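You operate a simulated robot arm through the tools that you are given. There is no shell and no other tool.

Carry out the task below with a simulated two-armed robot. There is one attempt and no reset: what you move stays moved.

Task
Take the lid off the grey tub and lay it down on the top of the repair bench. Then put the cream cartridge on the top of the work mat. Then put two of the thumb screws from the top of the orange bench mat on the top of the drawer case. Do these in the order given. Set down upright: cream cartridge.

It is judged by the outcome, as a careful person would: the job done as asked, and still so three seconds after it is handed in. It fails if anything else is knocked over, pushed out of place, dropped, spilled or broken. A push-on lid holds only when it is set on centred and level and pressed home; a screw cap is set on level and turned clockwise until tight.

Robot
Two 7-joint arms with two-finger grippers on one trunk, on a base that moves. Base frame: it is fixed to the floor where the robot stands at the start and does not move with it; the origin is under the middle of the robot, x ahead of it, y to its left, z up. Units: mm, degrees, N and s.
The left shoulder is at the start at [82, 216, 1269], the right one opposite. With the tool pointing down near the work surface each hand reaches from about 320 to 860 mm from the robot's upright axis, wherever it stands, measured 20 degrees to its own side. Places, roughly: cream cartridge (4x4x9 cm) [2000, -2200, 900]; grey tub [1500, -1250, 1000]; thumb screw [2000, -2500, 750]; top of the drawer case [1900, -1300, 1100]; top of the work mat [1500, -1000, 900]. Payload 3.43 kg a hand.
Tool frame (each hand has its own): the origin (TCP) lies between the finger pads and is the grasp point; the fingertips stand 20 mm ahead of it; z points along the fingers, y is the line along which they close. The gripper opens to 124 mm; its body begins 93 mm behind the TCP.
Orientation is told as [roll, pitch, yaw] about the base's x, y, z axes, in that order, counted from this pose: with the fingers straight down and closing along the base's y, the tool's x points along the base's -x, its y along +y and its z along -z.

Tools
- The arms move only by the tool step_arm. It takes "left_steps", "right_steps" or both (then of equal length, played together; a hand with none holds still); each is a list of rows, each a list of 2 entries, a list of its own where there are three numbers: the shift along the tool's x, y, z in mm, then the turn, a rotation vector about the tool's x, y, z in degrees. In form: [[[x, y, z], [rx, ry, rz]], ...]. A call has 1 to 20 rows; each row shifts and turns the commanded pose from where the row before left it, along the tool's axes as they then stand. "left_claw" and "right_claw" are, for a hand that has rows, the closure in counts, from 0 (fully open) to 255 (shut), set as the call begins (left out, the last holds). Each row takes 0.2 s and may step no farther than 50 mm and 8.6 degrees from the row before; otherwise, or with a gripper value out of range, the whole call is refused. Where a pose cannot be reached the arm comes as near as it can. A force on the tool above 40 N (or 10 N above the force at the start of the call, whichever is more), or a blocked arm, ends the call early, and 0.2 s more pass. Each finger travels about 72 mm/s and halts on what it meets, pressing with about 35 N; the grip force reading is that of the motor and also rises with nothing between the fingers. The clock runs only during rows and for 0.2 s after the last one: add rows that do not move to give the fingers time. It gives the time, the measured TCP pose, the force on the tool (base axes), the opening and the grip force at its end, in the units of the frame above (readings bear some noise), with the torque about the TCP (base axes, N m) and any sound that the robot's microphone picked up.
- Cameras (640 x 400 px; columns grow to the right, rows downward): "scene" is now at [208.8, 3.6, 1426.1]; the picture's right is [0.02, -1.00, 0.00], its down [-0.69, -0.01, -0.73] and it looks along [0.73, 0.01, -0.69] (base axes); focal length 251 px, centre (320, 200). "left" rides on the left gripper at [82, -14, -140] in its tool frame; the picture's right is [0.17, 0.99, 0.00], its down [-0.83, 0.14, -0.54] and it looks along [-0.53, 0.09, 0.84] (tool axes); focal length 243 px, centre (320, 200). "right" rides on the right gripper at [82, 14, -140] in its tool frame; the picture's right is [-0.17, 0.99, 0.00], its down [-0.83, -0.14, -0.54] and it looks along [-0.53, -0.09, 0.84] (tool axes); focal length 243 px, centre (320, 200). There is no depth. A picture from a camera that has moved, and an enlarged one, comes with that camera's place and axes in the base frame and with its lens.
- get_image(camera): a new picture of that camera. It takes no simulated time.
- raise_lower(by): moves the trunk up (or, below 0, down) by that many mm; the arms and the scene camera ride with it, the base frame stays. It gives what a move gives, with no picture.
- steer(legs): drives the robot by 1 to 6 legs, each [ahead, left, turn to the left] in mm, mm and degrees, along the robot's own axes; the way and the turn of a leg run together, so that a leg with both is an arc; at most 1500 mm and 180 degrees a leg. The arms and the cameras ride along, it lands a little off, and it stops where it bumps. It gives what a move gives.
- pan_tilt(pan, tilt): turns the head with the scene camera to pan (to the left, within 80 degrees either way) and tilt (down, from -29 to 69), counted from straight ahead of the robot (the tilt from the chest, where the trunk bows). It gives what a move gives.
- enlarge(camera, box): a new picture of the part [left, top, right, bottom] of that camera's present view, enlarged. It takes no simulated time.
- finish_job(): hands the job in; it is judged then, once.

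Places have to be worked out from the pictures, the camera data and where the tool is seen. Open the grippers and draw the arms clear of the work before you hand the job in, unless the task says otherwise.

The tools are called after "Call:" as name(argument=value, ...) on one line, values as JSON. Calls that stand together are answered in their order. step_arm: Moves the arms, as the interface text tells. Its arguments: {"type":"object","properties":{"left_steps":{"type":"array","items":{"type":"array"}},"left_claw":{"type":"number"},"right_steps":{"type":"array","items":{"type":"array"}},"right_claw":{"type":"number"}},"required":[]} The other tools are called the same way: raise_lower (by) moves the trunk up or down; steer (legs) drives the base; pan_tilt (pan, tilt) turns the head that bears the scene camera; get_image (camera) takes a picture; enlarge (camera, box) takes an enlarged picture of a part of a camera's view; finish_job () hands the job in.

At the start:

```text
clock: 0.0
left_ee_pos: [561.2, 186.1, 1087.9]
left_orientation: [0.0, 0.0, -0.1]
left_force: [0.0, 0.4, -0.4]
left_ft_torque: [0.01, 0.0, 0.0]
left_grip_width: 124.2
left_finger_force: 0.0
right_ee_pos: [542.4, -234.3, 1179.2]
right_orientation: [0.0, -0.1, 0.0]
right_force: [0.3, -0.1, -0.7]
right_ft_torque: [-0.02, -0.01, -0.01]
right_grip_width: 123.8
right_finger_force: 0.1
trunk travel left (down, up): [-425.0, 166.0]
robot x, y, heading: [-0.4, -0.8, -0.3]
head pan, tilt (commanded): [1.1, 43.3]
```

scene: 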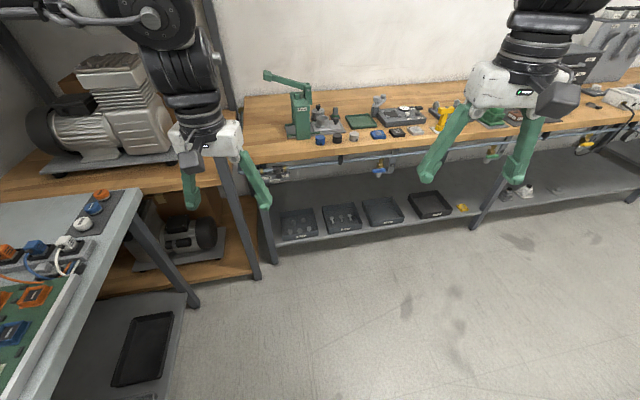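
right: 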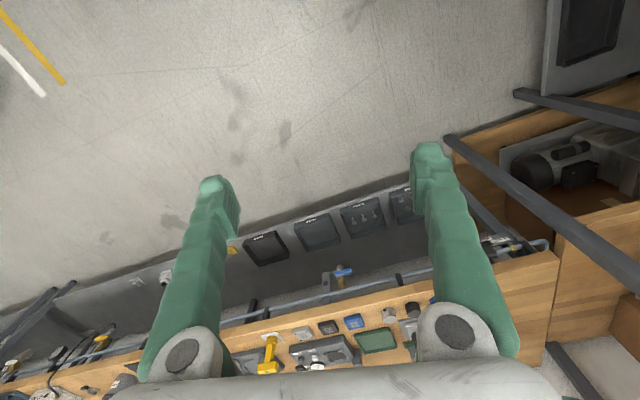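
left: 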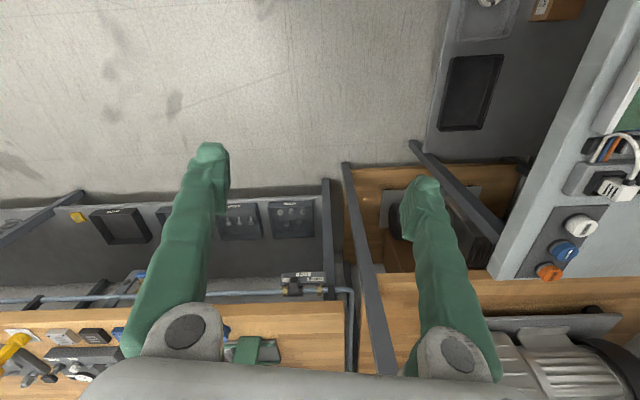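

The start pictures show a long bench ahead; the tub and other things should be ahead-right. I turn the head to the right to look there.

Call:
pan_tilt(pan=-40, tilt=25)

Call:
get_image(camera="scene")

```text
clock: 1.1
left_ee_pos: [560.3, 185.2, 1088.4]
left_orientation: [0.0, 0.0, -0.1]
left_force: [-0.3, 0.1, 0.2]
left_ft_torque: [-0.02, 0.01, -0.01]
left_grip_width: 124.1
left_finger_force: 0.1
right_ee_pos: [541.8, -235.7, 1178.0]
right_orientation: [0.0, -0.1, 0.1]
right_force: [0.1, 0.4, 1.2]
right_ft_torque: [0.02, -0.01, -0.01]
right_grip_width: 124.0
right_finger_force: 0.0
trunk travel left (down, up): [-425.0, 166.0]
robot x, y, heading: [-2.2, 1.3, 0.3]
head pan, tilt (commanded): [-40.0, 25.0]
```

```text
taken
camera scene: at [196.8, -57.1, 1454.2], right [-0.64, -0.77, 0.0], down [-0.32, 0.27, -0.91], along [0.69, -0.58, -0.42], focal length 251 px, centre (320, 200)
```

scene: 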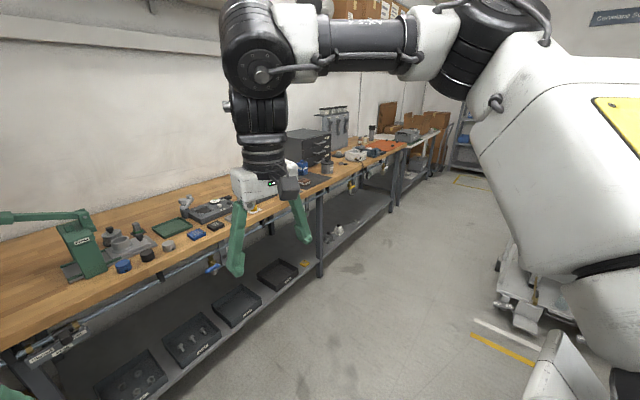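

The bench row runs away to the right (along -y). I enlarge the middle part to make out the drawer case, the mats and the tub.

Call:
enlarge(camera="scene", box=[240, 90, 480, 240])

Call:
enlarge(camera="scene", box=[400, 200, 640, 400])

```text
2.67 times, centred on (360, 165) of scene
camera zoom: at [196.8, -57.1, 1454.2], right [-0.64, -0.77, 0.0], down [-0.32, 0.27, -0.91], along [0.69, -0.58, -0.42], focal length 669 px, centre (213, 293)
```

zoom: 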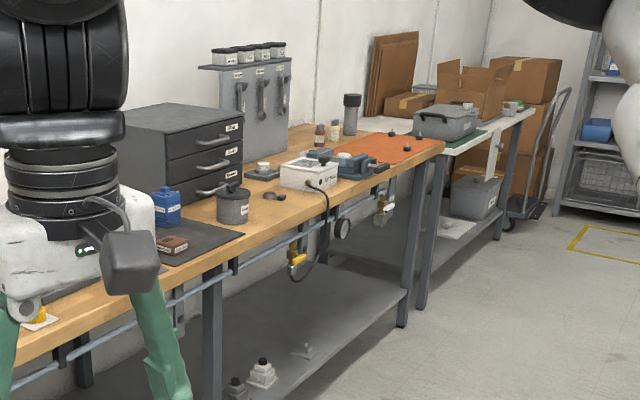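

```text
2.00 times, centred on (520, 300) of scene
camera zoom: at [196.8, -57.1, 1454.2], right [-0.64, -0.77, 0.0], down [-0.32, 0.27, -0.91], along [0.69, -0.58, -0.42], focal length 502 px, centre (-80, 0)
```

zoom: 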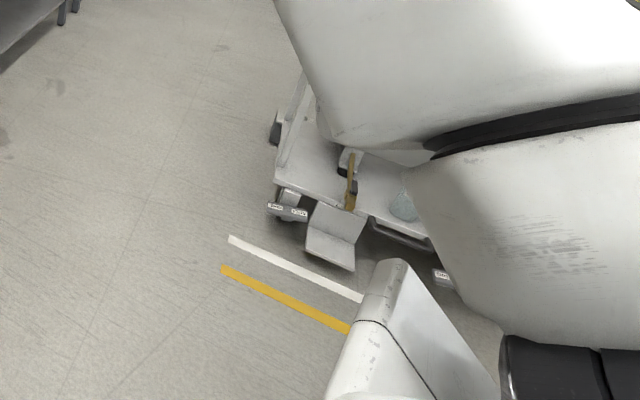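

The tub with a knobbed lid sits on the bench at about [1500, -1220, ~900], the drawer case behind it, the dark work mat to its left and the orange mat to its right. I drive ahead 350 and right 1150 to look closer, staying short of the bench and the cart.

Call:
steer(legs=[[350, 0, 0], [0, -1150, 0]])

Call:
pan_tilt(pan=0, tilt=30)

Call:
get_image(camera="scene")

```text
clock: 18.9
left_ee_pos: [911.2, -966.9, 1088.4]
left_orientation: [0.0, 0.0, -0.4]
left_force: [-0.2, 0.0, 0.3]
left_ft_torque: [-0.01, 0.0, -0.01]
left_grip_width: 123.8
left_finger_force: 0.0
right_ee_pos: [890.1, -1388.7, 1178.2]
right_orientation: [0.0, -0.1, -0.4]
right_force: [0.0, 0.9, -0.2]
right_ft_torque: [0.01, 0.02, -0.02]
right_grip_width: 124.2
right_finger_force: 0.1
trunk travel left (down, up): [-425.0, 166.0]
robot x, y, heading: [346.5, -1151.1, -0.5]
head pan, tilt (commanded): [-40.0, 25.0]
```

```text
clock: 20.0
left_ee_pos: [912.8, -965.7, 1088.0]
left_orientation: [0.0, 0.0, -0.4]
left_force: [0.4, 0.2, -0.6]
left_ft_torque: [0.0, -0.04, 0.0]
left_grip_width: 123.9
left_finger_force: 0.1
right_ee_pos: [890.6, -1386.2, 1177.8]
right_orientation: [0.0, -0.1, -0.4]
right_force: [0.3, 0.0, -0.9]
right_ft_torque: [0.02, -0.02, 0.02]
right_grip_width: 124.0
right_finger_force: 0.1
trunk travel left (down, up): [-425.0, 166.0]
robot x, y, heading: [348.3, -1148.4, -0.3]
head pan, tilt (commanded): [0.0, 30.0]
```

```text
taken
camera scene: at [565.8, -1147.9, 1446.3], right [-0.01, -1.0, 0.0], down [-0.5, 0.0, -0.87], along [0.87, -0.01, -0.5], focal length 251 px, centre (320, 200)
```

scene: 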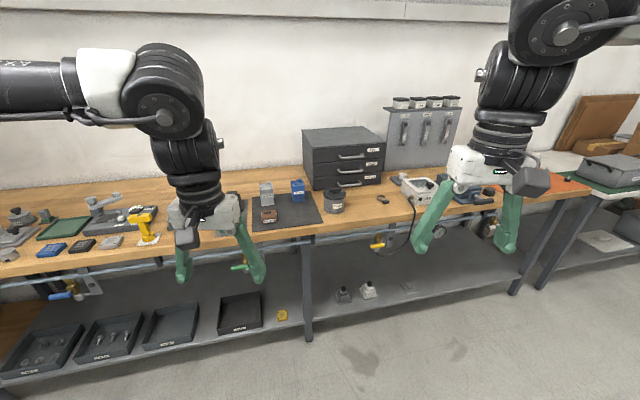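

Call:
enlarge(camera="scene", box=[240, 110, 440, 235])

Call:
enlarge(camera="scene", box=[440, 90, 640, 215])

```text
3.20 times, centred on (340, 172) of scene
camera zoom: at [565.8, -1147.9, 1446.3], right [-0.01, -1.0, 0.0], down [-0.5, 0.0, -0.87], along [0.87, -0.01, -0.5], focal length 803 px, centre (256, 288)
```

zoom: 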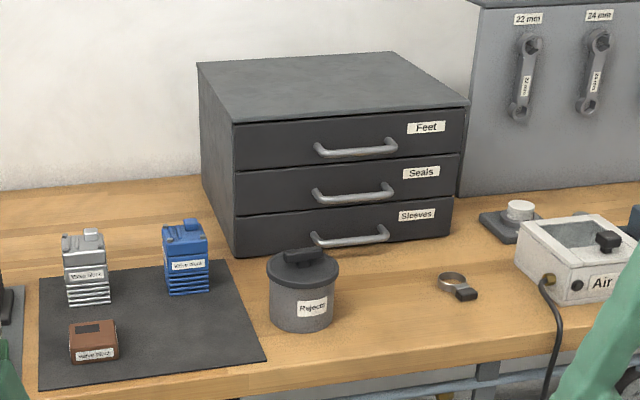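

```text
3.20 times, centred on (540, 152) of scene
camera zoom: at [565.8, -1147.9, 1446.3], right [-0.01, -1.0, 0.0], down [-0.5, 0.0, -0.87], along [0.87, -0.01, -0.5], focal length 803 px, centre (-384, 352)
```

zoom: 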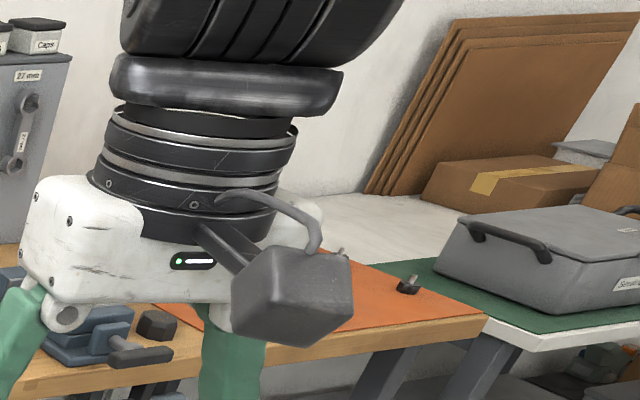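

The tub ("Rejects") has its lid top near [1489, -1218, 948]; the bench runs askew by about 12° (front edge falls away to the right). I turn 12° left and drive towards the bench, stopping short of the edge.

Call:
steer(legs=[[0, 0, 12], [450, -98, 0]])

Call:
pan_tilt(pan=-10, tilt=45)

Call:
get_image(camera="scene")

Call:
get_image(camera="right")

```text
clock: 24.2
left_ee_pos: [1323.1, -858.5, 1089.1]
left_orientation: [0.1, 0.1, 11.6]
left_force: [0.3, 0.0, -0.2]
left_ft_torque: [0.0, -0.04, -0.01]
left_grip_width: 124.0
left_finger_force: 0.1
right_ee_pos: [1389.0, -1275.1, 1177.7]
right_orientation: [0.0, 0.0, 11.6]
right_force: [-0.2, 0.2, -0.3]
right_ft_torque: [-0.03, -0.04, 0.0]
right_grip_width: 124.3
right_finger_force: 0.1
trunk travel left (down, up): [-425.0, 166.0]
robot x, y, heading: [810.7, -1153.5, 11.5]
head pan, tilt (commanded): [0.0, 30.0]
```

```text
clock: 25.0
left_ee_pos: [1323.8, -858.3, 1088.4]
left_orientation: [0.1, 0.0, 11.6]
left_force: [0.1, -0.9, 0.1]
left_ft_torque: [-0.01, 0.01, -0.02]
left_grip_width: 123.9
left_finger_force: 0.0
right_ee_pos: [1390.4, -1275.2, 1178.2]
right_orientation: [0.0, 0.0, 11.5]
right_force: [-0.3, -0.7, 0.5]
right_ft_torque: [-0.01, -0.01, 0.0]
right_grip_width: 123.9
right_finger_force: 0.1
trunk travel left (down, up): [-425.0, 166.0]
robot x, y, heading: [813.6, -1151.1, 11.6]
head pan, tilt (commanded): [-10.0, 45.0]
```

```text
taken
camera scene: at [1016.6, -1123.9, 1423.6], right [0.03, -1.0, 0.0], down [-0.71, -0.02, -0.71], along [0.71, 0.02, -0.71], focal length 251 px, centre (320, 200)
```

scene: 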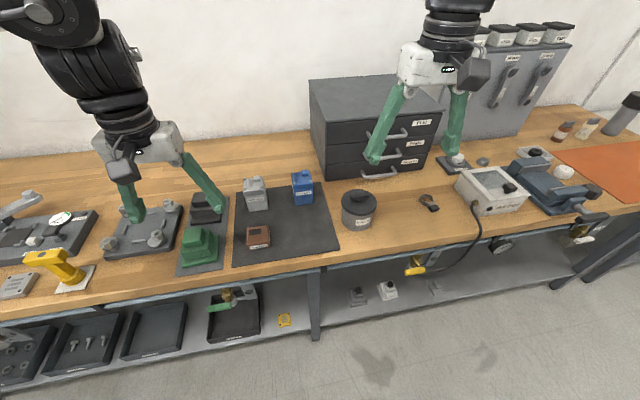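

```text
taken
camera right: at [1306.4, -1279.1, 1318.6], right [-0.04, 1.0, 0.0], down [0.84, 0.03, 0.54], along [0.54, 0.02, -0.84], focal length 243 px, centre (320, 200)
```

right: 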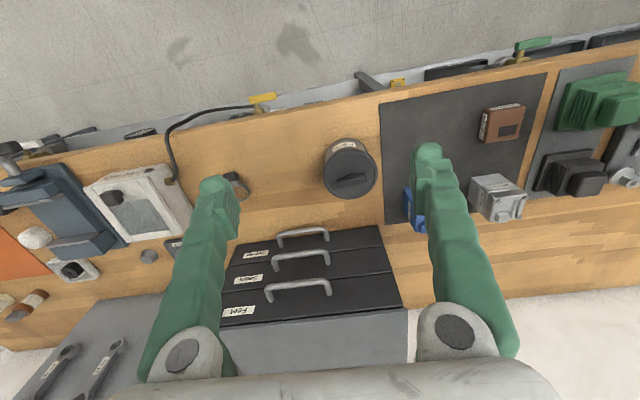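

The bench is clear in view. I enlarge both views on the tub to fix the lid and its knob precisely.

Call:
enlarge(camera="right", box=[290, 110, 410, 210])

Call:
enlarge(camera="scene", box=[310, 160, 450, 250])

Call:
enlarge(camera="scene", box=[480, 80, 640, 200])

```text
4.00 times, centred on (350, 160) of right
camera zoom: at [1306.4, -1279.1, 1318.6], right [-0.04, 1.0, 0.0], down [0.84, 0.03, 0.54], along [0.54, 0.02, -0.84], focal length 970 px, centre (200, 360)
```

zoom: 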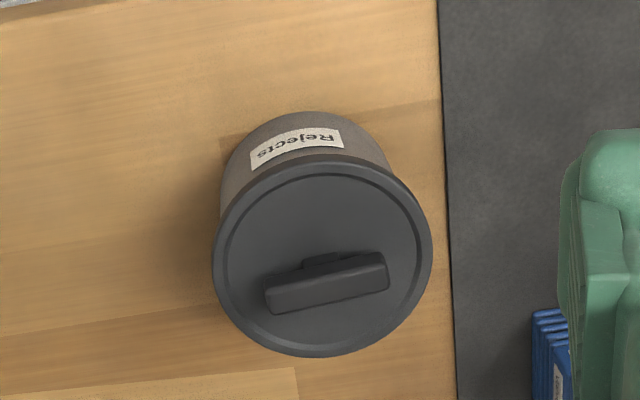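

```text
4.44 times, centred on (380, 205) of scene
camera zoom: at [1016.6, -1123.9, 1423.6], right [0.03, -1.0, 0.0], down [-0.71, -0.02, -0.71], along [0.71, 0.02, -0.71], focal length 1115 px, centre (53, 178)
```

zoom: 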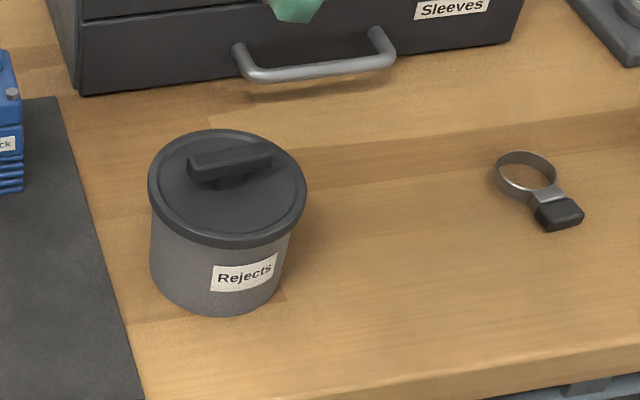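

```text
3.33 times, centred on (560, 140) of scene
camera zoom: at [1016.6, -1123.9, 1423.6], right [0.03, -1.0, 0.0], down [-0.71, -0.02, -0.71], along [0.71, 0.02, -0.71], focal length 836 px, centre (-480, 400)
```

zoom: 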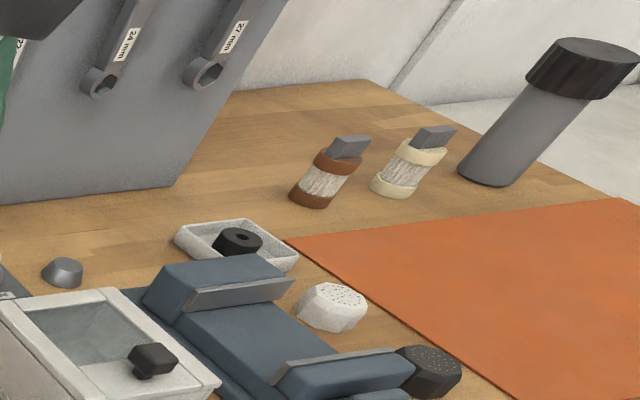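

Triangulating both views gives the lid top centre at about [1500, -1218, 935], with a T-bar about 50 mm long lying along the tool's y, its top near z 957. I bring the right hand above it first.

Call:
step_arm(right_steps=[[[-40, 11, 0], [0, 0, 0]], [[-40, 11, 0], [0, 0, 0]], [[-39, 11.7, 0], [0, 0, 0]], [[0, 0, 35], [0, 0, 0]], [[0, 0, 35], [0, 0, 0]], [[0, 0, 35], [0, 0, 0]], [[0, 0, 35], [0, 0, 0]], [[0, 0, 0], [0, 0, 0]]], right_claw=0)

Call:
get_image(camera="right")

Call:
get_image(camera="scene")

```text
clock: 26.8
left_ee_pos: [1322.6, -858.8, 1087.8]
left_orientation: [0.1, 0.0, 11.7]
left_force: [0.2, 0.6, -0.4]
left_ft_torque: [-0.03, 0.0, -0.03]
left_grip_width: 124.1
left_finger_force: 0.1
right_ee_pos: [1499.3, -1219.3, 1039.7]
right_orientation: [0.0, -0.2, 11.6]
right_force: [-0.2, 0.5, 0.1]
right_ft_torque: [-0.01, 0.01, -0.01]
right_grip_width: 123.9
right_finger_force: 0.0
trunk travel left (down, up): [-425.0, 166.0]
robot x, y, heading: [812.7, -1154.4, 11.5]
head pan, tilt (commanded): [-10.0, 45.0]
```

```text
taken
camera right: at [1415.4, -1223.2, 1179.8], right [-0.04, 1.0, 0.0], down [0.84, 0.03, 0.54], along [0.54, 0.02, -0.84], focal length 243 px, centre (320, 200)
```

right: 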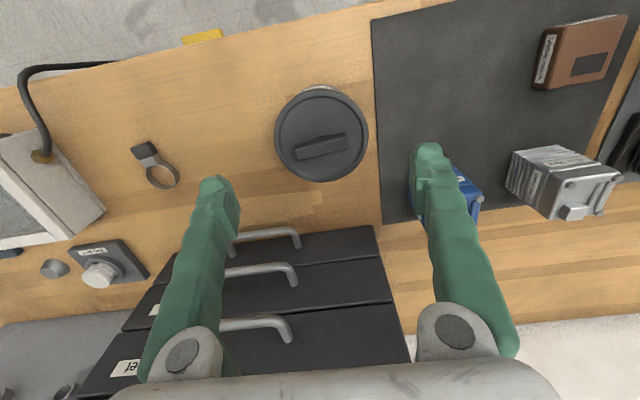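

```text
taken
camera scene: at [1015.6, -1123.6, 1423.8], right [0.03, -1.0, 0.0], down [-0.71, -0.02, -0.71], along [0.71, 0.02, -0.71], focal length 251 px, centre (320, 200)
```

scene: 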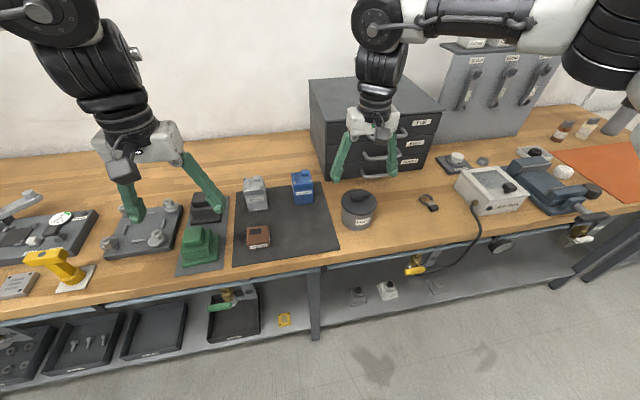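

The hand is nearly over the tub. I enlarge the right-hand view to check alignment with the T-bar.

Call:
enlarge(camera="right", box=[260, 80, 380, 190])

Call:
enlarge(camera="scene", box=[310, 130, 430, 240])

```text
3.64 times, centred on (320, 135) of right
camera zoom: at [1415.4, -1223.2, 1179.8], right [-0.04, 1.0, 0.0], down [0.84, 0.03, 0.54], along [0.54, 0.02, -0.84], focal length 882 px, centre (320, 436)
```

zoom: 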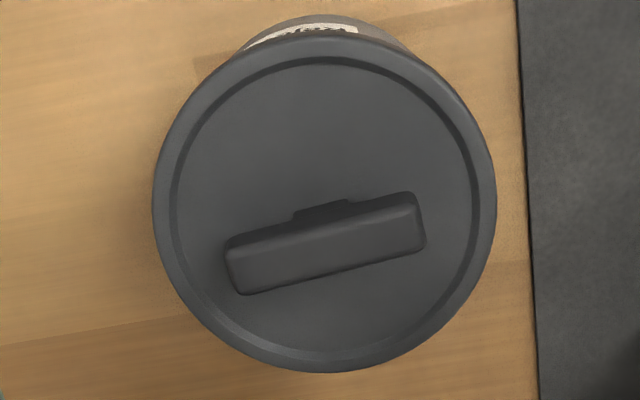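

```text
3.64 times, centred on (370, 185) of scene
camera zoom: at [1015.6, -1123.6, 1423.8], right [0.03, -1.0, 0.0], down [-0.71, -0.02, -0.71], along [0.71, 0.02, -0.71], focal length 912 px, centre (138, 254)
```

zoom: 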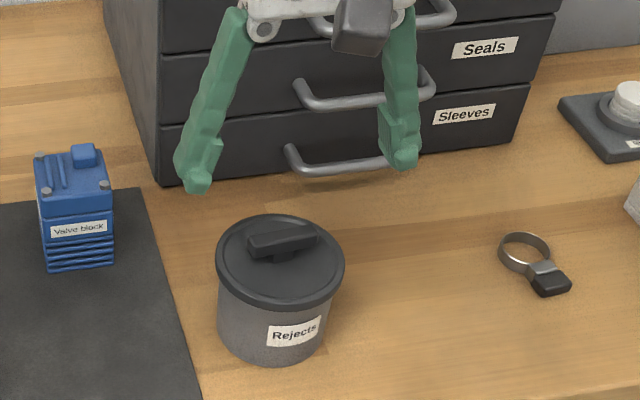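

Lid centre reads about [1495, -1219, 936]; bar yaw about 17° versus tool 11.6°. I turn the tool about 5.5°, close the fingers to about 80 mm and come down to TCP z ≈ 965.

Call:
step_arm(right_steps=[[[2, 0, 0], [0, 0, -5.5]], [[0, 0, 0], [0, 0, 0]], [[0, 0, 25], [0, 0, 0]], [[0, 0, 25], [0, 0, 0]], [[0, 0, 15], [0, 0, 0]], [[0, 0, 10], [0, 0, 0]], [[0, 0, 0], [0, 0, 0]]], right_claw=88)

Call:
get_image(camera="right")

Call:
enlarge(camera="scene", box=[310, 130, 430, 240])

```text
clock: 28.4
left_ee_pos: [1324.0, -858.8, 1089.0]
left_orientation: [-0.1, 0.0, 11.7]
left_force: [-0.2, 0.1, 0.2]
left_ft_torque: [0.0, 0.02, 0.02]
left_grip_width: 124.2
left_finger_force: 0.1
right_ee_pos: [1498.9, -1218.7, 963.5]
right_orientation: [0.0, 0.0, 17.1]
right_force: [-0.2, 0.5, 1.1]
right_ft_torque: [0.02, 0.0, 0.03]
right_grip_width: 81.0
right_finger_force: 0.0
trunk travel left (down, up): [-425.0, 166.0]
robot x, y, heading: [804.4, -1153.1, 11.4]
head pan, tilt (commanded): [-10.0, 45.0]
```

```text
taken
camera right: at [1415.0, -1230.4, 1104.4], right [-0.13, 0.99, 0.0], down [0.83, 0.11, 0.54], along [0.54, 0.07, -0.84], focal length 243 px, centre (320, 200)
```

right: 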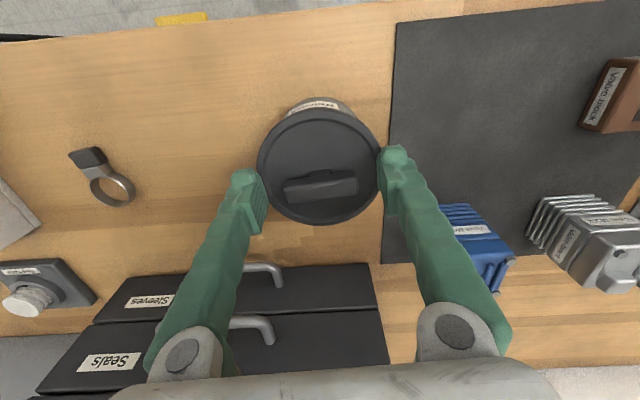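

```text
3.64 times, centred on (370, 185) of scene
camera zoom: at [1016.0, -1123.9, 1423.7], right [0.03, -1.0, 0.0], down [-0.71, -0.02, -0.71], along [0.71, 0.02, -0.71], focal length 912 px, centre (138, 254)
```

zoom: 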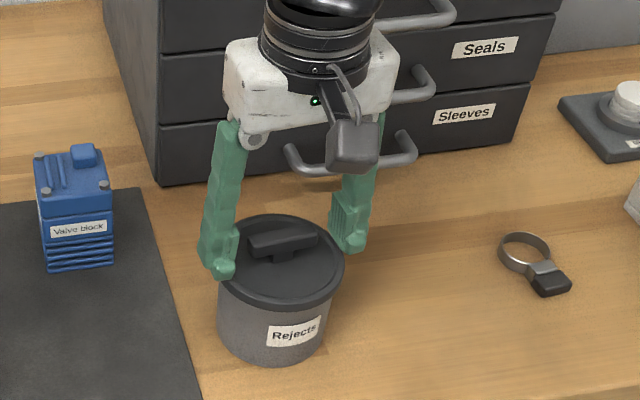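

The bar sits between the open fingers and lines up in the hand view. I lower 3 mm more and close on the bar ends.

Call:
step_arm(right_steps=[[[0, 0, 3], [0, 0, 0]], [[0, 0, 0], [0, 0, 0]]])

Call:
step_arm(right_steps=[[[0, 0, 0], [0, 0, 0]], [[0, 0, 0], [0, 0, 0]], [[0, 0, 0], [0, 0, 0]], [[0, 0, 0], [0, 0, 0]], [[0, 0, 0], [0, 0, 0]]], right_claw=255)

Call:
get_image(camera="right")

Call:
enlarge(camera="scene", box=[310, 130, 430, 240])

```text
clock: 29.0
left_ee_pos: [1323.8, -858.2, 1087.5]
left_orientation: [0.0, 0.0, 11.6]
left_force: [-0.4, 0.8, -0.4]
left_ft_torque: [0.0, -0.02, 0.0]
left_grip_width: 124.2
left_finger_force: 0.0
right_ee_pos: [1498.2, -1219.0, 960.8]
right_orientation: [0.0, -0.1, 17.0]
right_force: [0.6, 0.4, 0.1]
right_ft_torque: [0.02, 0.04, -0.02]
right_grip_width: 81.2
right_finger_force: 0.0
trunk travel left (down, up): [-425.0, 166.0]
robot x, y, heading: [812.5, -1155.0, 11.4]
head pan, tilt (commanded): [-10.0, 45.0]
```

```text
clock: 30.2
left_ee_pos: [1324.2, -858.5, 1088.6]
left_orientation: [-0.1, 0.1, 11.6]
left_force: [0.5, 0.2, -0.1]
left_ft_torque: [0.01, -0.01, -0.04]
left_grip_width: 124.1
left_finger_force: 0.1
right_ee_pos: [1497.7, -1218.7, 960.3]
right_orientation: [0.0, -0.2, 17.1]
right_force: [-0.4, 0.1, -0.3]
right_ft_torque: [-0.01, 0.01, -0.01]
right_grip_width: 49.9
right_finger_force: 35.4
trunk travel left (down, up): [-425.0, 166.0]
robot x, y, heading: [811.8, -1155.7, 11.6]
head pan, tilt (commanded): [-10.0, 45.0]
heard: snap
```

```text
taken
camera right: at [1415.1, -1230.5, 1101.3], right [-0.13, 0.99, 0.0], down [0.83, 0.11, 0.54], along [0.54, 0.07, -0.84], focal length 243 px, centre (320, 200)
```

right: 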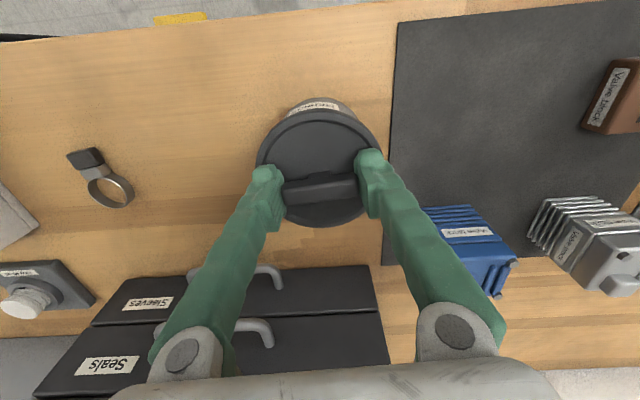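

```text
3.64 times, centred on (370, 185) of scene
camera zoom: at [1016.2, -1124.0, 1423.6], right [0.03, -1.0, 0.0], down [-0.71, -0.02, -0.71], along [0.71, 0.02, -0.71], focal length 912 px, centre (138, 254)
```

zoom: 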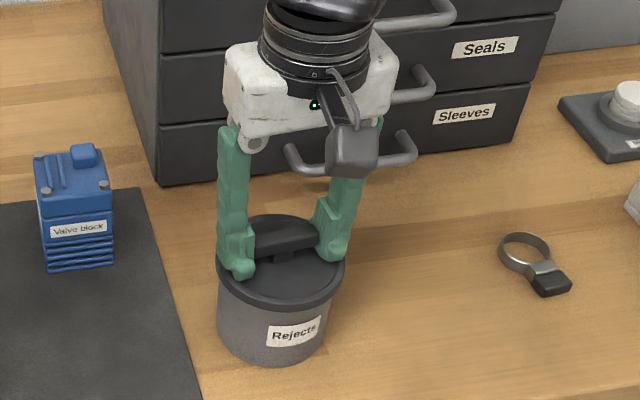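

A snap was heard and the grip stopped at 50 mm on the bar. I lift 15 mm gently and check whether only the lid rises.

Call:
step_arm(right_steps=[[[0, 0, -3], [0, 0, 0]], [[0, 0, -3], [0, 0, 0]], [[0, 0, -4], [0, 0, 0]], [[0, 0, -5], [0, 0, 0]], [[0, 0, 0], [0, 0, 0]]])

Call:
enlarge(camera="scene", box=[310, 130, 430, 240])

```text
clock: 31.4
left_ee_pos: [1325.2, -858.6, 1088.7]
left_orientation: [0.0, 0.1, 11.6]
left_force: [-0.2, -0.2, -0.3]
left_ft_torque: [0.0, -0.01, -0.04]
left_grip_width: 123.8
left_finger_force: 0.0
right_ee_pos: [1498.2, -1219.4, 975.7]
right_orientation: [0.0, -0.1, 17.2]
right_force: [0.5, 0.1, -0.8]
right_ft_torque: [-0.03, -0.02, 0.01]
right_grip_width: 49.9
right_finger_force: 34.6
trunk travel left (down, up): [-425.0, 166.0]
robot x, y, heading: [812.3, -1153.1, 11.6]
head pan, tilt (commanded): [-10.0, 45.0]
```

```text
3.64 times, centred on (370, 185) of scene
camera zoom: at [1016.3, -1124.0, 1423.6], right [0.03, -1.0, 0.0], down [-0.71, -0.02, -0.71], along [0.71, 0.02, -0.71], focal length 912 px, centre (138, 254)
```

zoom: 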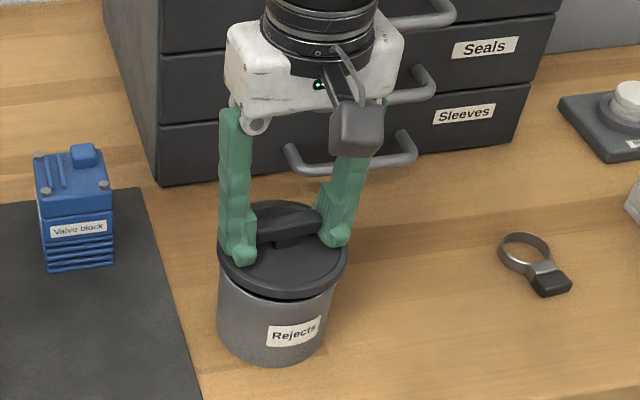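

The lid came away and the tub stayed put. I raise the lid clear and carry it to the free patch right of the tub, around [1478, -1352].

Call:
step_arm(right_steps=[[[0, 0, -25], [0, 0, 0]], [[0, 0, -25], [0, 0, 0]], [[15, -30, 0], [0, 0, 0]], [[15, -30, 0], [0, 0, 0]], [[15, -31, 0], [0, 0, 0]], [[13, -30, 0], [0, 0, 0]], [[0, 0, 30], [0, 0, 0]], [[0, 0, 30], [0, 0, 0]], [[0, 0, 25], [0, 0, 0]], [[0, 0, 0], [0, 0, 0]], [[0, 0, 0], [0, 0, 0]]])

Call:
get_image(camera="right")

Call:
enlarge(camera="scene", box=[330, 150, 450, 250])

```text
clock: 33.8
left_ee_pos: [1323.9, -858.3, 1087.6]
left_orientation: [-0.1, 0.0, 11.6]
left_force: [0.7, 0.7, -0.5]
left_ft_torque: [-0.02, -0.02, 0.0]
left_grip_width: 123.8
left_finger_force: 0.0
right_ee_pos: [1477.2, -1351.5, 938.6]
right_orientation: [-0.1, -0.1, 17.1]
right_force: [-0.1, -0.4, 1.0]
right_ft_torque: [-0.04, 0.0, 0.0]
right_grip_width: 50.0
right_finger_force: 35.3
trunk travel left (down, up): [-425.0, 166.0]
robot x, y, heading: [812.3, -1154.5, 11.3]
head pan, tilt (commanded): [-10.0, 45.0]
```

```text
taken
camera right: at [1394.5, -1362.7, 1080.6], right [-0.13, 0.99, 0.0], down [0.83, 0.11, 0.54], along [0.54, 0.07, -0.84], focal length 243 px, centre (320, 200)
```

right: 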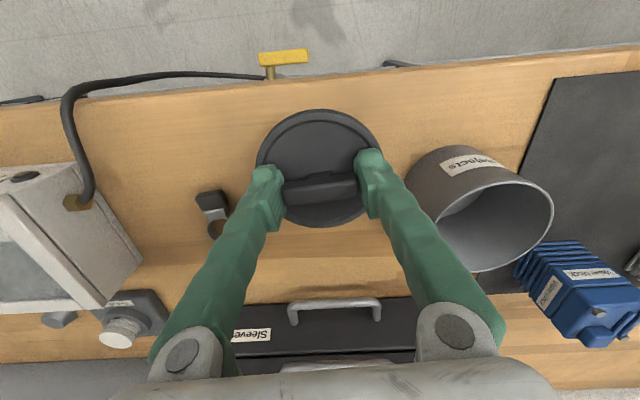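

```text
4.00 times, centred on (390, 200) of scene
camera zoom: at [1016.2, -1124.1, 1423.6], right [0.03, -1.0, 0.0], down [-0.71, -0.02, -0.71], along [0.71, 0.02, -0.71], focal length 1004 px, centre (40, 200)
```

zoom: 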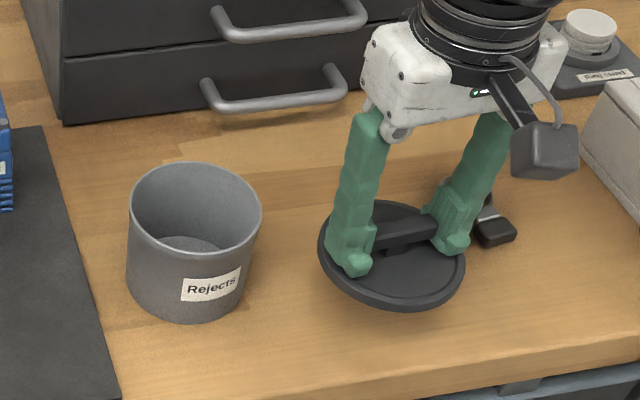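

The tub is open and standing; the lid is over clear wood. I lower step by step and watch the force.

Call:
step_arm(right_steps=[[[0, 0, 10], [0, 0, 0]], [[0, 0, 10], [0, 0, 0]], [[0, 0, 0], [0, 0, 0]]])

Call:
enlarge(camera="scene", box=[350, 160, 450, 250])

```text
clock: 34.6
left_ee_pos: [1323.1, -858.2, 1087.4]
left_orientation: [0.0, 0.0, 11.6]
left_force: [0.1, 0.2, 0.1]
left_ft_torque: [-0.01, 0.0, -0.04]
left_grip_width: 124.1
left_finger_force: 0.1
right_ee_pos: [1478.0, -1350.9, 919.6]
right_orientation: [-0.1, -0.1, 17.1]
right_force: [-0.2, 1.0, -0.7]
right_ft_torque: [-0.04, -0.03, -0.02]
right_grip_width: 49.8
right_finger_force: 35.2
trunk travel left (down, up): [-425.0, 166.0]
robot x, y, heading: [809.8, -1151.1, 11.7]
head pan, tilt (commanded): [-10.0, 45.0]
```

```text
4.44 times, centred on (400, 205) of scene
camera zoom: at [1016.0, -1123.8, 1423.7], right [0.03, -1.0, 0.0], down [-0.71, -0.02, -0.71], along [0.71, 0.02, -0.71], focal length 1115 px, centre (-36, 178)
```

zoom: 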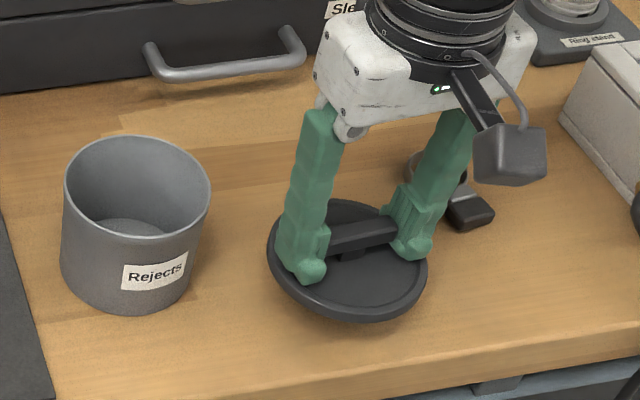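

The lid still floats slightly above the wood, with no contact force yet. I lower on in small steps.

Call:
step_arm(right_steps=[[[0, 0, 4], [0, 0, 0]], [[0, 0, 4], [0, 0, 0]], [[0, 0, 3], [0, 0, 0]], [[0, 0, 0], [0, 0, 0]]])

Call:
enlarge(camera="scene", box=[350, 160, 450, 250])

```text
clock: 35.6
left_ee_pos: [1323.8, -857.5, 1087.6]
left_orientation: [0.0, 0.0, 11.6]
left_force: [0.2, 0.8, -0.5]
left_ft_torque: [-0.01, -0.01, 0.01]
left_grip_width: 124.2
left_finger_force: 0.1
right_ee_pos: [1478.0, -1351.1, 909.3]
right_orientation: [0.0, -0.1, 17.1]
right_force: [0.1, 0.6, 0.0]
right_ft_torque: [-0.02, 0.01, -0.01]
right_grip_width: 50.0
right_finger_force: 34.7
trunk travel left (down, up): [-425.0, 166.0]
robot x, y, heading: [814.7, -1152.2, 11.6]
head pan, tilt (commanded): [-10.0, 45.0]
```

```text
4.44 times, centred on (400, 205) of scene
camera zoom: at [1016.2, -1123.9, 1423.6], right [0.03, -1.0, 0.0], down [-0.71, -0.02, -0.71], along [0.71, 0.02, -0.71], focal length 1115 px, centre (-36, 178)
```

zoom: 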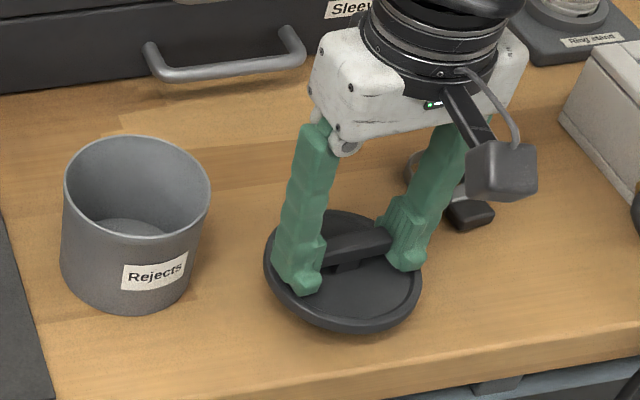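

No contact yet at TCP 909. I keep lowering by 2 mm rows.

Call:
step_arm(right_steps=[[[0, 0, 2], [0, 0, 0]], [[0, 0, 2], [0, 0, 0]], [[0, 0, 0], [0, 0, 0]]])

Call:
step_arm(right_steps=[[[0, 0, 2], [0, 0, 0]], [[0, 0, 0], [0, 0, 0]]])

Call:
enlarge(camera="scene", box=[350, 160, 450, 250])

```text
clock: 36.4
left_ee_pos: [1324.4, -857.4, 1088.9]
left_orientation: [0.0, 0.0, 11.7]
left_force: [0.7, 0.3, -0.5]
left_ft_torque: [-0.01, 0.0, -0.01]
left_grip_width: 124.0
left_finger_force: 0.0
right_ee_pos: [1478.9, -1351.6, 905.8]
right_orientation: [-0.1, -0.1, 17.2]
right_force: [0.4, 0.6, -0.9]
right_ft_torque: [0.01, 0.01, 0.02]
right_grip_width: 50.0
right_finger_force: 35.2
trunk travel left (down, up): [-425.0, 166.0]
robot x, y, heading: [811.7, -1150.7, 11.7]
head pan, tilt (commanded): [-10.0, 45.0]
```

```text
clock: 37.0
left_ee_pos: [1323.4, -858.8, 1088.5]
left_orientation: [0.0, 0.0, 11.7]
left_force: [-0.1, 0.2, -0.6]
left_ft_torque: [-0.03, -0.02, -0.03]
left_grip_width: 124.0
left_finger_force: 0.1
right_ee_pos: [1478.9, -1350.9, 904.0]
right_orientation: [-0.2, -0.1, 17.1]
right_force: [0.1, 0.1, -0.3]
right_ft_torque: [0.0, -0.01, -0.02]
right_grip_width: 49.9
right_finger_force: 35.0
trunk travel left (down, up): [-425.0, 166.0]
robot x, y, heading: [812.9, -1151.5, 11.6]
head pan, tilt (commanded): [-10.0, 45.0]
```

```text
4.44 times, centred on (400, 205) of scene
camera zoom: at [1016.2, -1123.9, 1423.6], right [0.03, -1.0, 0.0], down [-0.71, -0.02, -0.71], along [0.71, 0.02, -0.71], focal length 1115 px, centre (-36, 178)
```

zoom: 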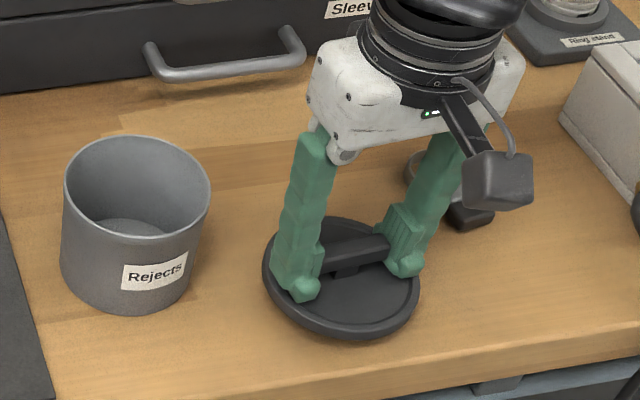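

Close to the wood now. Two more small steps while watching the force.

Call:
step_arm(right_steps=[[[0, 0, 2], [0, 0, 0]], [[0, 0, 0], [0, 0, 0]]])

Call:
step_arm(right_steps=[[[0, 0, 2], [0, 0, 0]], [[0, 0, 0], [0, 0, 0]]])

Call:
enlarge(camera="scene", box=[350, 160, 450, 250])

```text
clock: 37.6
left_ee_pos: [1324.1, -858.9, 1087.6]
left_orientation: [0.0, 0.0, 11.6]
left_force: [0.3, -0.1, -0.4]
left_ft_torque: [-0.01, 0.01, 0.01]
left_grip_width: 124.1
left_finger_force: 0.2
right_ee_pos: [1478.2, -1352.5, 901.6]
right_orientation: [0.0, -0.1, 17.1]
right_force: [-1.0, 0.3, 0.1]
right_ft_torque: [0.01, -0.01, -0.05]
right_grip_width: 49.8
right_finger_force: 34.1
trunk travel left (down, up): [-425.0, 166.0]
robot x, y, heading: [812.3, -1155.4, 11.9]
head pan, tilt (commanded): [-10.0, 45.0]
```

```text
clock: 38.2
left_ee_pos: [1325.5, -858.9, 1087.9]
left_orientation: [0.1, 0.0, 11.5]
left_force: [0.0, 0.7, -0.2]
left_ft_torque: [-0.02, 0.01, -0.01]
left_grip_width: 123.8
left_finger_force: 0.0
right_ee_pos: [1477.7, -1351.7, 899.8]
right_orientation: [-0.1, -0.1, 17.1]
right_force: [0.1, 0.4, -1.8]
right_ft_torque: [-0.06, 0.0, -0.03]
right_grip_width: 49.9
right_finger_force: 34.9
trunk travel left (down, up): [-425.0, 166.0]
robot x, y, heading: [808.1, -1153.9, 11.5]
head pan, tilt (commanded): [-10.0, 45.0]
```

```text
4.44 times, centred on (400, 205) of scene
camera zoom: at [1016.2, -1123.9, 1423.6], right [0.03, -1.0, 0.0], down [-0.71, -0.02, -0.71], along [0.71, 0.02, -0.71], focal length 1115 px, centre (-36, 178)
```

zoom: 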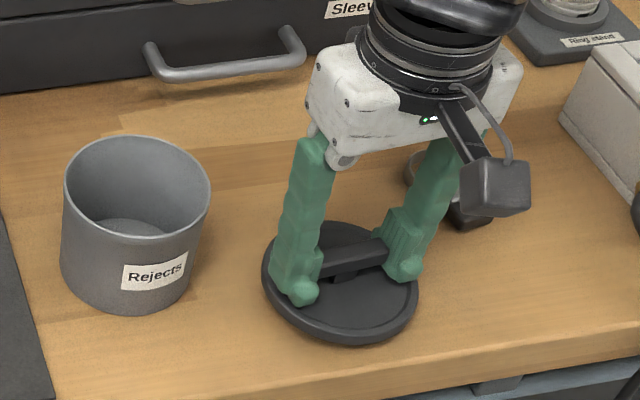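

Still no clear push-back. I continue in 1.5 mm steps.

Call:
step_arm(right_steps=[[[0, 0, 1.5], [0, 0, 0]], [[0, 0, 0], [0, 0, 0]]])

Call:
step_arm(right_steps=[[[0, 0, 1.5], [0, 0, 0]], [[0, 0, 0], [0, 0, 0]]])

Call:
enlarge(camera="scene", box=[350, 160, 450, 250])

```text
clock: 38.8
left_ee_pos: [1323.2, -858.4, 1088.7]
left_orientation: [0.0, -0.1, 11.5]
left_force: [0.4, 0.8, -0.1]
left_ft_torque: [-0.01, 0.0, 0.02]
left_grip_width: 124.0
left_finger_force: 0.0
right_ee_pos: [1478.5, -1350.5, 897.2]
right_orientation: [0.0, -0.2, 17.1]
right_force: [0.4, 0.6, -0.3]
right_ft_torque: [-0.01, 0.01, 0.0]
right_grip_width: 49.9
right_finger_force: 35.0
trunk travel left (down, up): [-425.0, 166.0]
robot x, y, heading: [809.1, -1155.0, 11.6]
head pan, tilt (commanded): [-10.0, 45.0]
```

```text
clock: 39.4
left_ee_pos: [1322.6, -857.9, 1088.2]
left_orientation: [0.0, 0.0, 11.6]
left_force: [-1.0, 0.1, 0.4]
left_ft_torque: [0.03, 0.04, -0.01]
left_grip_width: 123.8
left_finger_force: 0.1
right_ee_pos: [1477.9, -1351.9, 896.4]
right_orientation: [0.0, 0.0, 17.2]
right_force: [0.7, -0.5, -1.1]
right_ft_torque: [0.03, 0.01, -0.02]
right_grip_width: 50.0
right_finger_force: 35.1
trunk travel left (down, up): [-425.0, 166.0]
robot x, y, heading: [814.3, -1157.0, 11.6]
head pan, tilt (commanded): [-10.0, 45.0]
```

```text
4.44 times, centred on (400, 205) of scene
camera zoom: at [1016.2, -1123.9, 1423.6], right [0.03, -1.0, 0.0], down [-0.71, -0.02, -0.71], along [0.71, 0.02, -0.71], focal length 1115 px, centre (-36, 178)
```

zoom: 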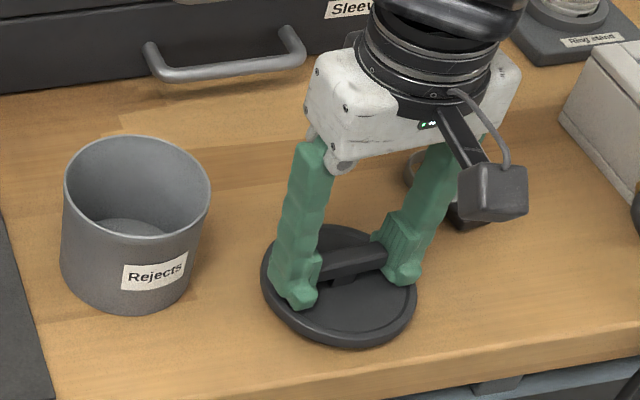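

Still free. Two more 1.5 mm steps.

Call:
step_arm(right_steps=[[[0, 0, 1.5], [0, 0, 0]], [[0, 0, 0], [0, 0, 0]]])

Call:
step_arm(right_steps=[[[0, 0, 1.5], [0, 0, 0]], [[0, 0, 0], [0, 0, 0]]])

Call:
enlarge(camera="scene", box=[370, 180, 430, 240])

```text
clock: 40.0
left_ee_pos: [1323.8, -858.2, 1089.6]
left_orientation: [0.0, 0.0, 11.5]
left_force: [-0.2, -0.1, 0.3]
left_ft_torque: [0.0, 0.04, -0.01]
left_grip_width: 123.9
left_finger_force: 0.1
right_ee_pos: [1477.9, -1351.7, 895.4]
right_orientation: [0.0, -0.1, 17.1]
right_force: [-0.8, -0.2, -0.3]
right_ft_torque: [0.01, 0.01, -0.03]
right_grip_width: 49.8
right_finger_force: 34.8
trunk travel left (down, up): [-425.0, 166.0]
robot x, y, heading: [811.2, -1155.3, 11.6]
head pan, tilt (commanded): [-10.0, 45.0]
```

```text
clock: 40.6
left_ee_pos: [1324.4, -857.9, 1089.1]
left_orientation: [0.1, 0.0, 11.6]
left_force: [-0.7, -0.1, 0.0]
left_ft_torque: [-0.01, 0.0, 0.0]
left_grip_width: 123.8
left_finger_force: 0.0
right_ee_pos: [1477.3, -1351.7, 894.2]
right_orientation: [0.1, -0.1, 17.1]
right_force: [-0.6, -0.2, -0.9]
right_ft_torque: [0.0, 0.03, 0.01]
right_grip_width: 50.0
right_finger_force: 35.0
trunk travel left (down, up): [-425.0, 166.0]
robot x, y, heading: [814.1, -1154.3, 11.6]
head pan, tilt (commanded): [-10.0, 45.0]
```

```text
6.67 times, centred on (400, 210) of scene
camera zoom: at [1016.2, -1123.9, 1423.6], right [0.03, -1.0, 0.0], down [-0.71, -0.02, -0.71], along [0.71, 0.02, -0.71], focal length 1672 px, centre (-213, 133)
```

zoom: 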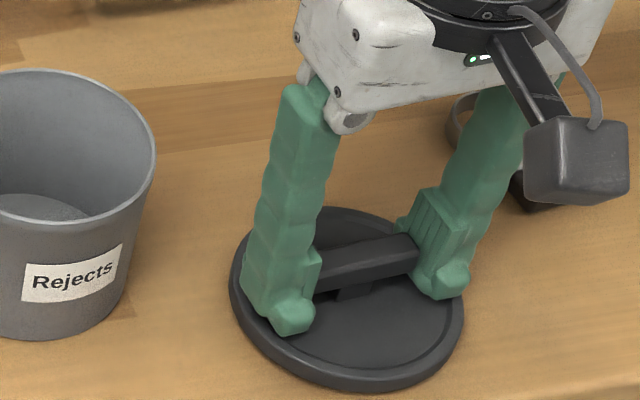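

The lid looks within a millimetre or two of the wood. I go on in 1 mm steps.

Call:
step_arm(right_steps=[[[0, 0, 1], [0, 0, 0]], [[0, 0, 0], [0, 0, 0]]])

Call:
step_arm(right_steps=[[[0, 0, 1], [0, 0, 0]], [[0, 0, 0], [0, 0, 0]]])

Call:
step_arm(right_steps=[[[0, 0, 1], [0, 0, 0]], [[0, 0, 0], [0, 0, 0]]])

Call:
enlarge(camera="scene", box=[370, 180, 430, 240])

```text
clock: 41.2
left_ee_pos: [1323.9, -860.8, 1087.8]
left_orientation: [0.0, 0.0, 11.7]
left_force: [0.5, 0.0, -0.2]
left_ft_torque: [0.0, 0.03, 0.02]
left_grip_width: 124.2
left_finger_force: 0.1
right_ee_pos: [1478.5, -1351.2, 893.2]
right_orientation: [0.0, 0.0, 17.1]
right_force: [0.0, 1.3, -1.2]
right_ft_torque: [0.0, -0.03, -0.02]
right_grip_width: 50.1
right_finger_force: 35.5
trunk travel left (down, up): [-425.0, 166.0]
robot x, y, heading: [810.2, -1154.4, 11.5]
head pan, tilt (commanded): [-10.0, 45.0]
```

```text
clock: 41.8
left_ee_pos: [1324.6, -857.7, 1087.6]
left_orientation: [0.0, 0.1, 11.7]
left_force: [1.1, -0.7, 0.9]
left_ft_torque: [-0.01, 0.01, -0.02]
left_grip_width: 124.0
left_finger_force: 0.0
right_ee_pos: [1479.4, -1352.0, 892.4]
right_orientation: [0.0, -0.1, 17.1]
right_force: [0.9, -0.5, 0.4]
right_ft_torque: [0.06, 0.0, -0.03]
right_grip_width: 49.7
right_finger_force: 34.9
trunk travel left (down, up): [-425.0, 166.0]
robot x, y, heading: [811.4, -1154.2, 11.9]
head pan, tilt (commanded): [-10.0, 45.0]
```

```text
clock: 42.4
left_ee_pos: [1324.5, -859.3, 1087.9]
left_orientation: [0.0, 0.0, 11.6]
left_force: [-0.2, 0.0, -0.2]
left_ft_torque: [-0.02, 0.01, -0.01]
left_grip_width: 124.1
left_finger_force: 0.0
right_ee_pos: [1478.3, -1351.0, 890.3]
right_orientation: [0.0, -0.1, 17.1]
right_force: [0.4, -0.5, -0.5]
right_ft_torque: [0.02, -0.02, -0.02]
right_grip_width: 49.9
right_finger_force: 34.9
trunk travel left (down, up): [-425.0, 166.0]
robot x, y, heading: [816.1, -1155.1, 11.5]
head pan, tilt (commanded): [-10.0, 45.0]
```

```text
6.67 times, centred on (400, 210) of scene
camera zoom: at [1016.2, -1123.9, 1423.6], right [0.03, -1.0, 0.0], down [-0.71, -0.02, -0.71], along [0.71, 0.02, -0.71], focal length 1672 px, centre (-213, 133)
```

zoom: 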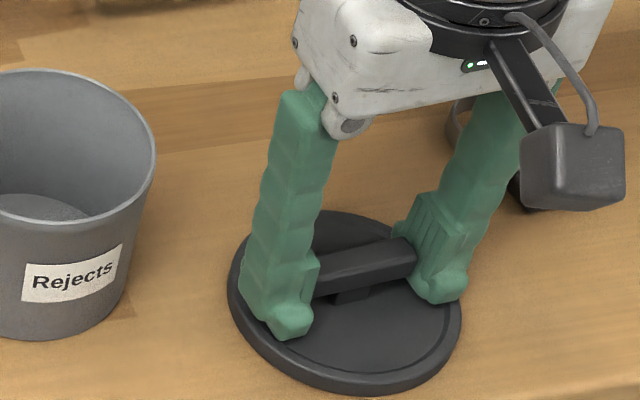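

Still falling freely; shadows suggest a couple of millimetres left. I proceed with more 1 mm steps.

Call:
step_arm(right_steps=[[[0, 0, 1.5], [0, 0, 0]], [[0, 0, 0], [0, 0, 0]]])

Call:
step_arm(right_steps=[[[0, 0, 1.5], [0, 0, 0]], [[0, 0, 0], [0, 0, 0]]])

Call:
step_arm(right_steps=[[[0, 0, 1], [0, 0, 0]], [[0, 0, 0], [0, 0, 0]]])

Call:
enlarge(camera="scene", box=[370, 180, 430, 240])

```text
clock: 43.0
left_ee_pos: [1324.8, -858.4, 1088.8]
left_orientation: [0.1, 0.0, 11.6]
left_force: [0.0, 0.5, 0.4]
left_ft_torque: [0.0, -0.02, -0.02]
left_grip_width: 123.9
left_finger_force: 0.1
right_ee_pos: [1478.6, -1350.8, 888.8]
right_orientation: [0.0, -0.1, 17.1]
right_force: [0.2, -1.3, 3.1]
right_ft_torque: [0.05, 0.06, 0.03]
right_grip_width: 50.1
right_finger_force: 35.4
trunk travel left (down, up): [-425.0, 166.0]
robot x, y, heading: [812.3, -1157.0, 11.5]
head pan, tilt (commanded): [-10.0, 45.0]
```

```text
clock: 43.6
left_ee_pos: [1323.5, -858.7, 1088.3]
left_orientation: [0.0, -0.1, 11.6]
left_force: [0.6, -0.1, -1.0]
left_ft_torque: [-0.01, 0.02, 0.0]
left_grip_width: 123.9
left_finger_force: 0.2
right_ee_pos: [1478.8, -1351.4, 889.4]
right_orientation: [-0.2, -0.3, 17.1]
right_force: [3.4, -4.9, 18.2]
right_ft_torque: [-0.08, 0.14, 0.09]
right_grip_width: 49.8
right_finger_force: 35.3
trunk travel left (down, up): [-425.0, 166.0]
robot x, y, heading: [812.2, -1155.6, 11.6]
head pan, tilt (commanded): [-10.0, 45.0]
```

```text
clock: 44.2
left_ee_pos: [1321.2, -858.9, 1089.0]
left_orientation: [0.0, -0.2, 11.6]
left_force: [0.1, -0.3, 0.0]
left_ft_torque: [0.0, 0.0, 0.01]
left_grip_width: 123.8
left_finger_force: 0.1
right_ee_pos: [1477.9, -1351.4, 889.8]
right_orientation: [0.0, -0.4, 17.0]
right_force: [6.9, -6.8, 32.9]
right_ft_torque: [-0.05, -0.04, 0.05]
right_grip_width: 49.7
right_finger_force: 35.0
trunk travel left (down, up): [-425.0, 166.0]
robot x, y, heading: [814.4, -1154.7, 11.5]
head pan, tilt (commanded): [-10.0, 45.0]
```

```text
6.67 times, centred on (400, 210) of scene
camera zoom: at [1013.6, -1123.9, 1424.2], right [0.03, -1.0, 0.0], down [-0.71, -0.02, -0.71], along [0.71, 0.02, -0.71], focal length 1672 px, centre (-213, 133)
```

zoom: 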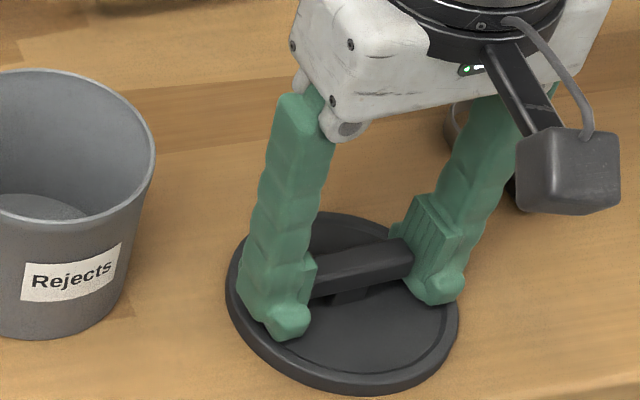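

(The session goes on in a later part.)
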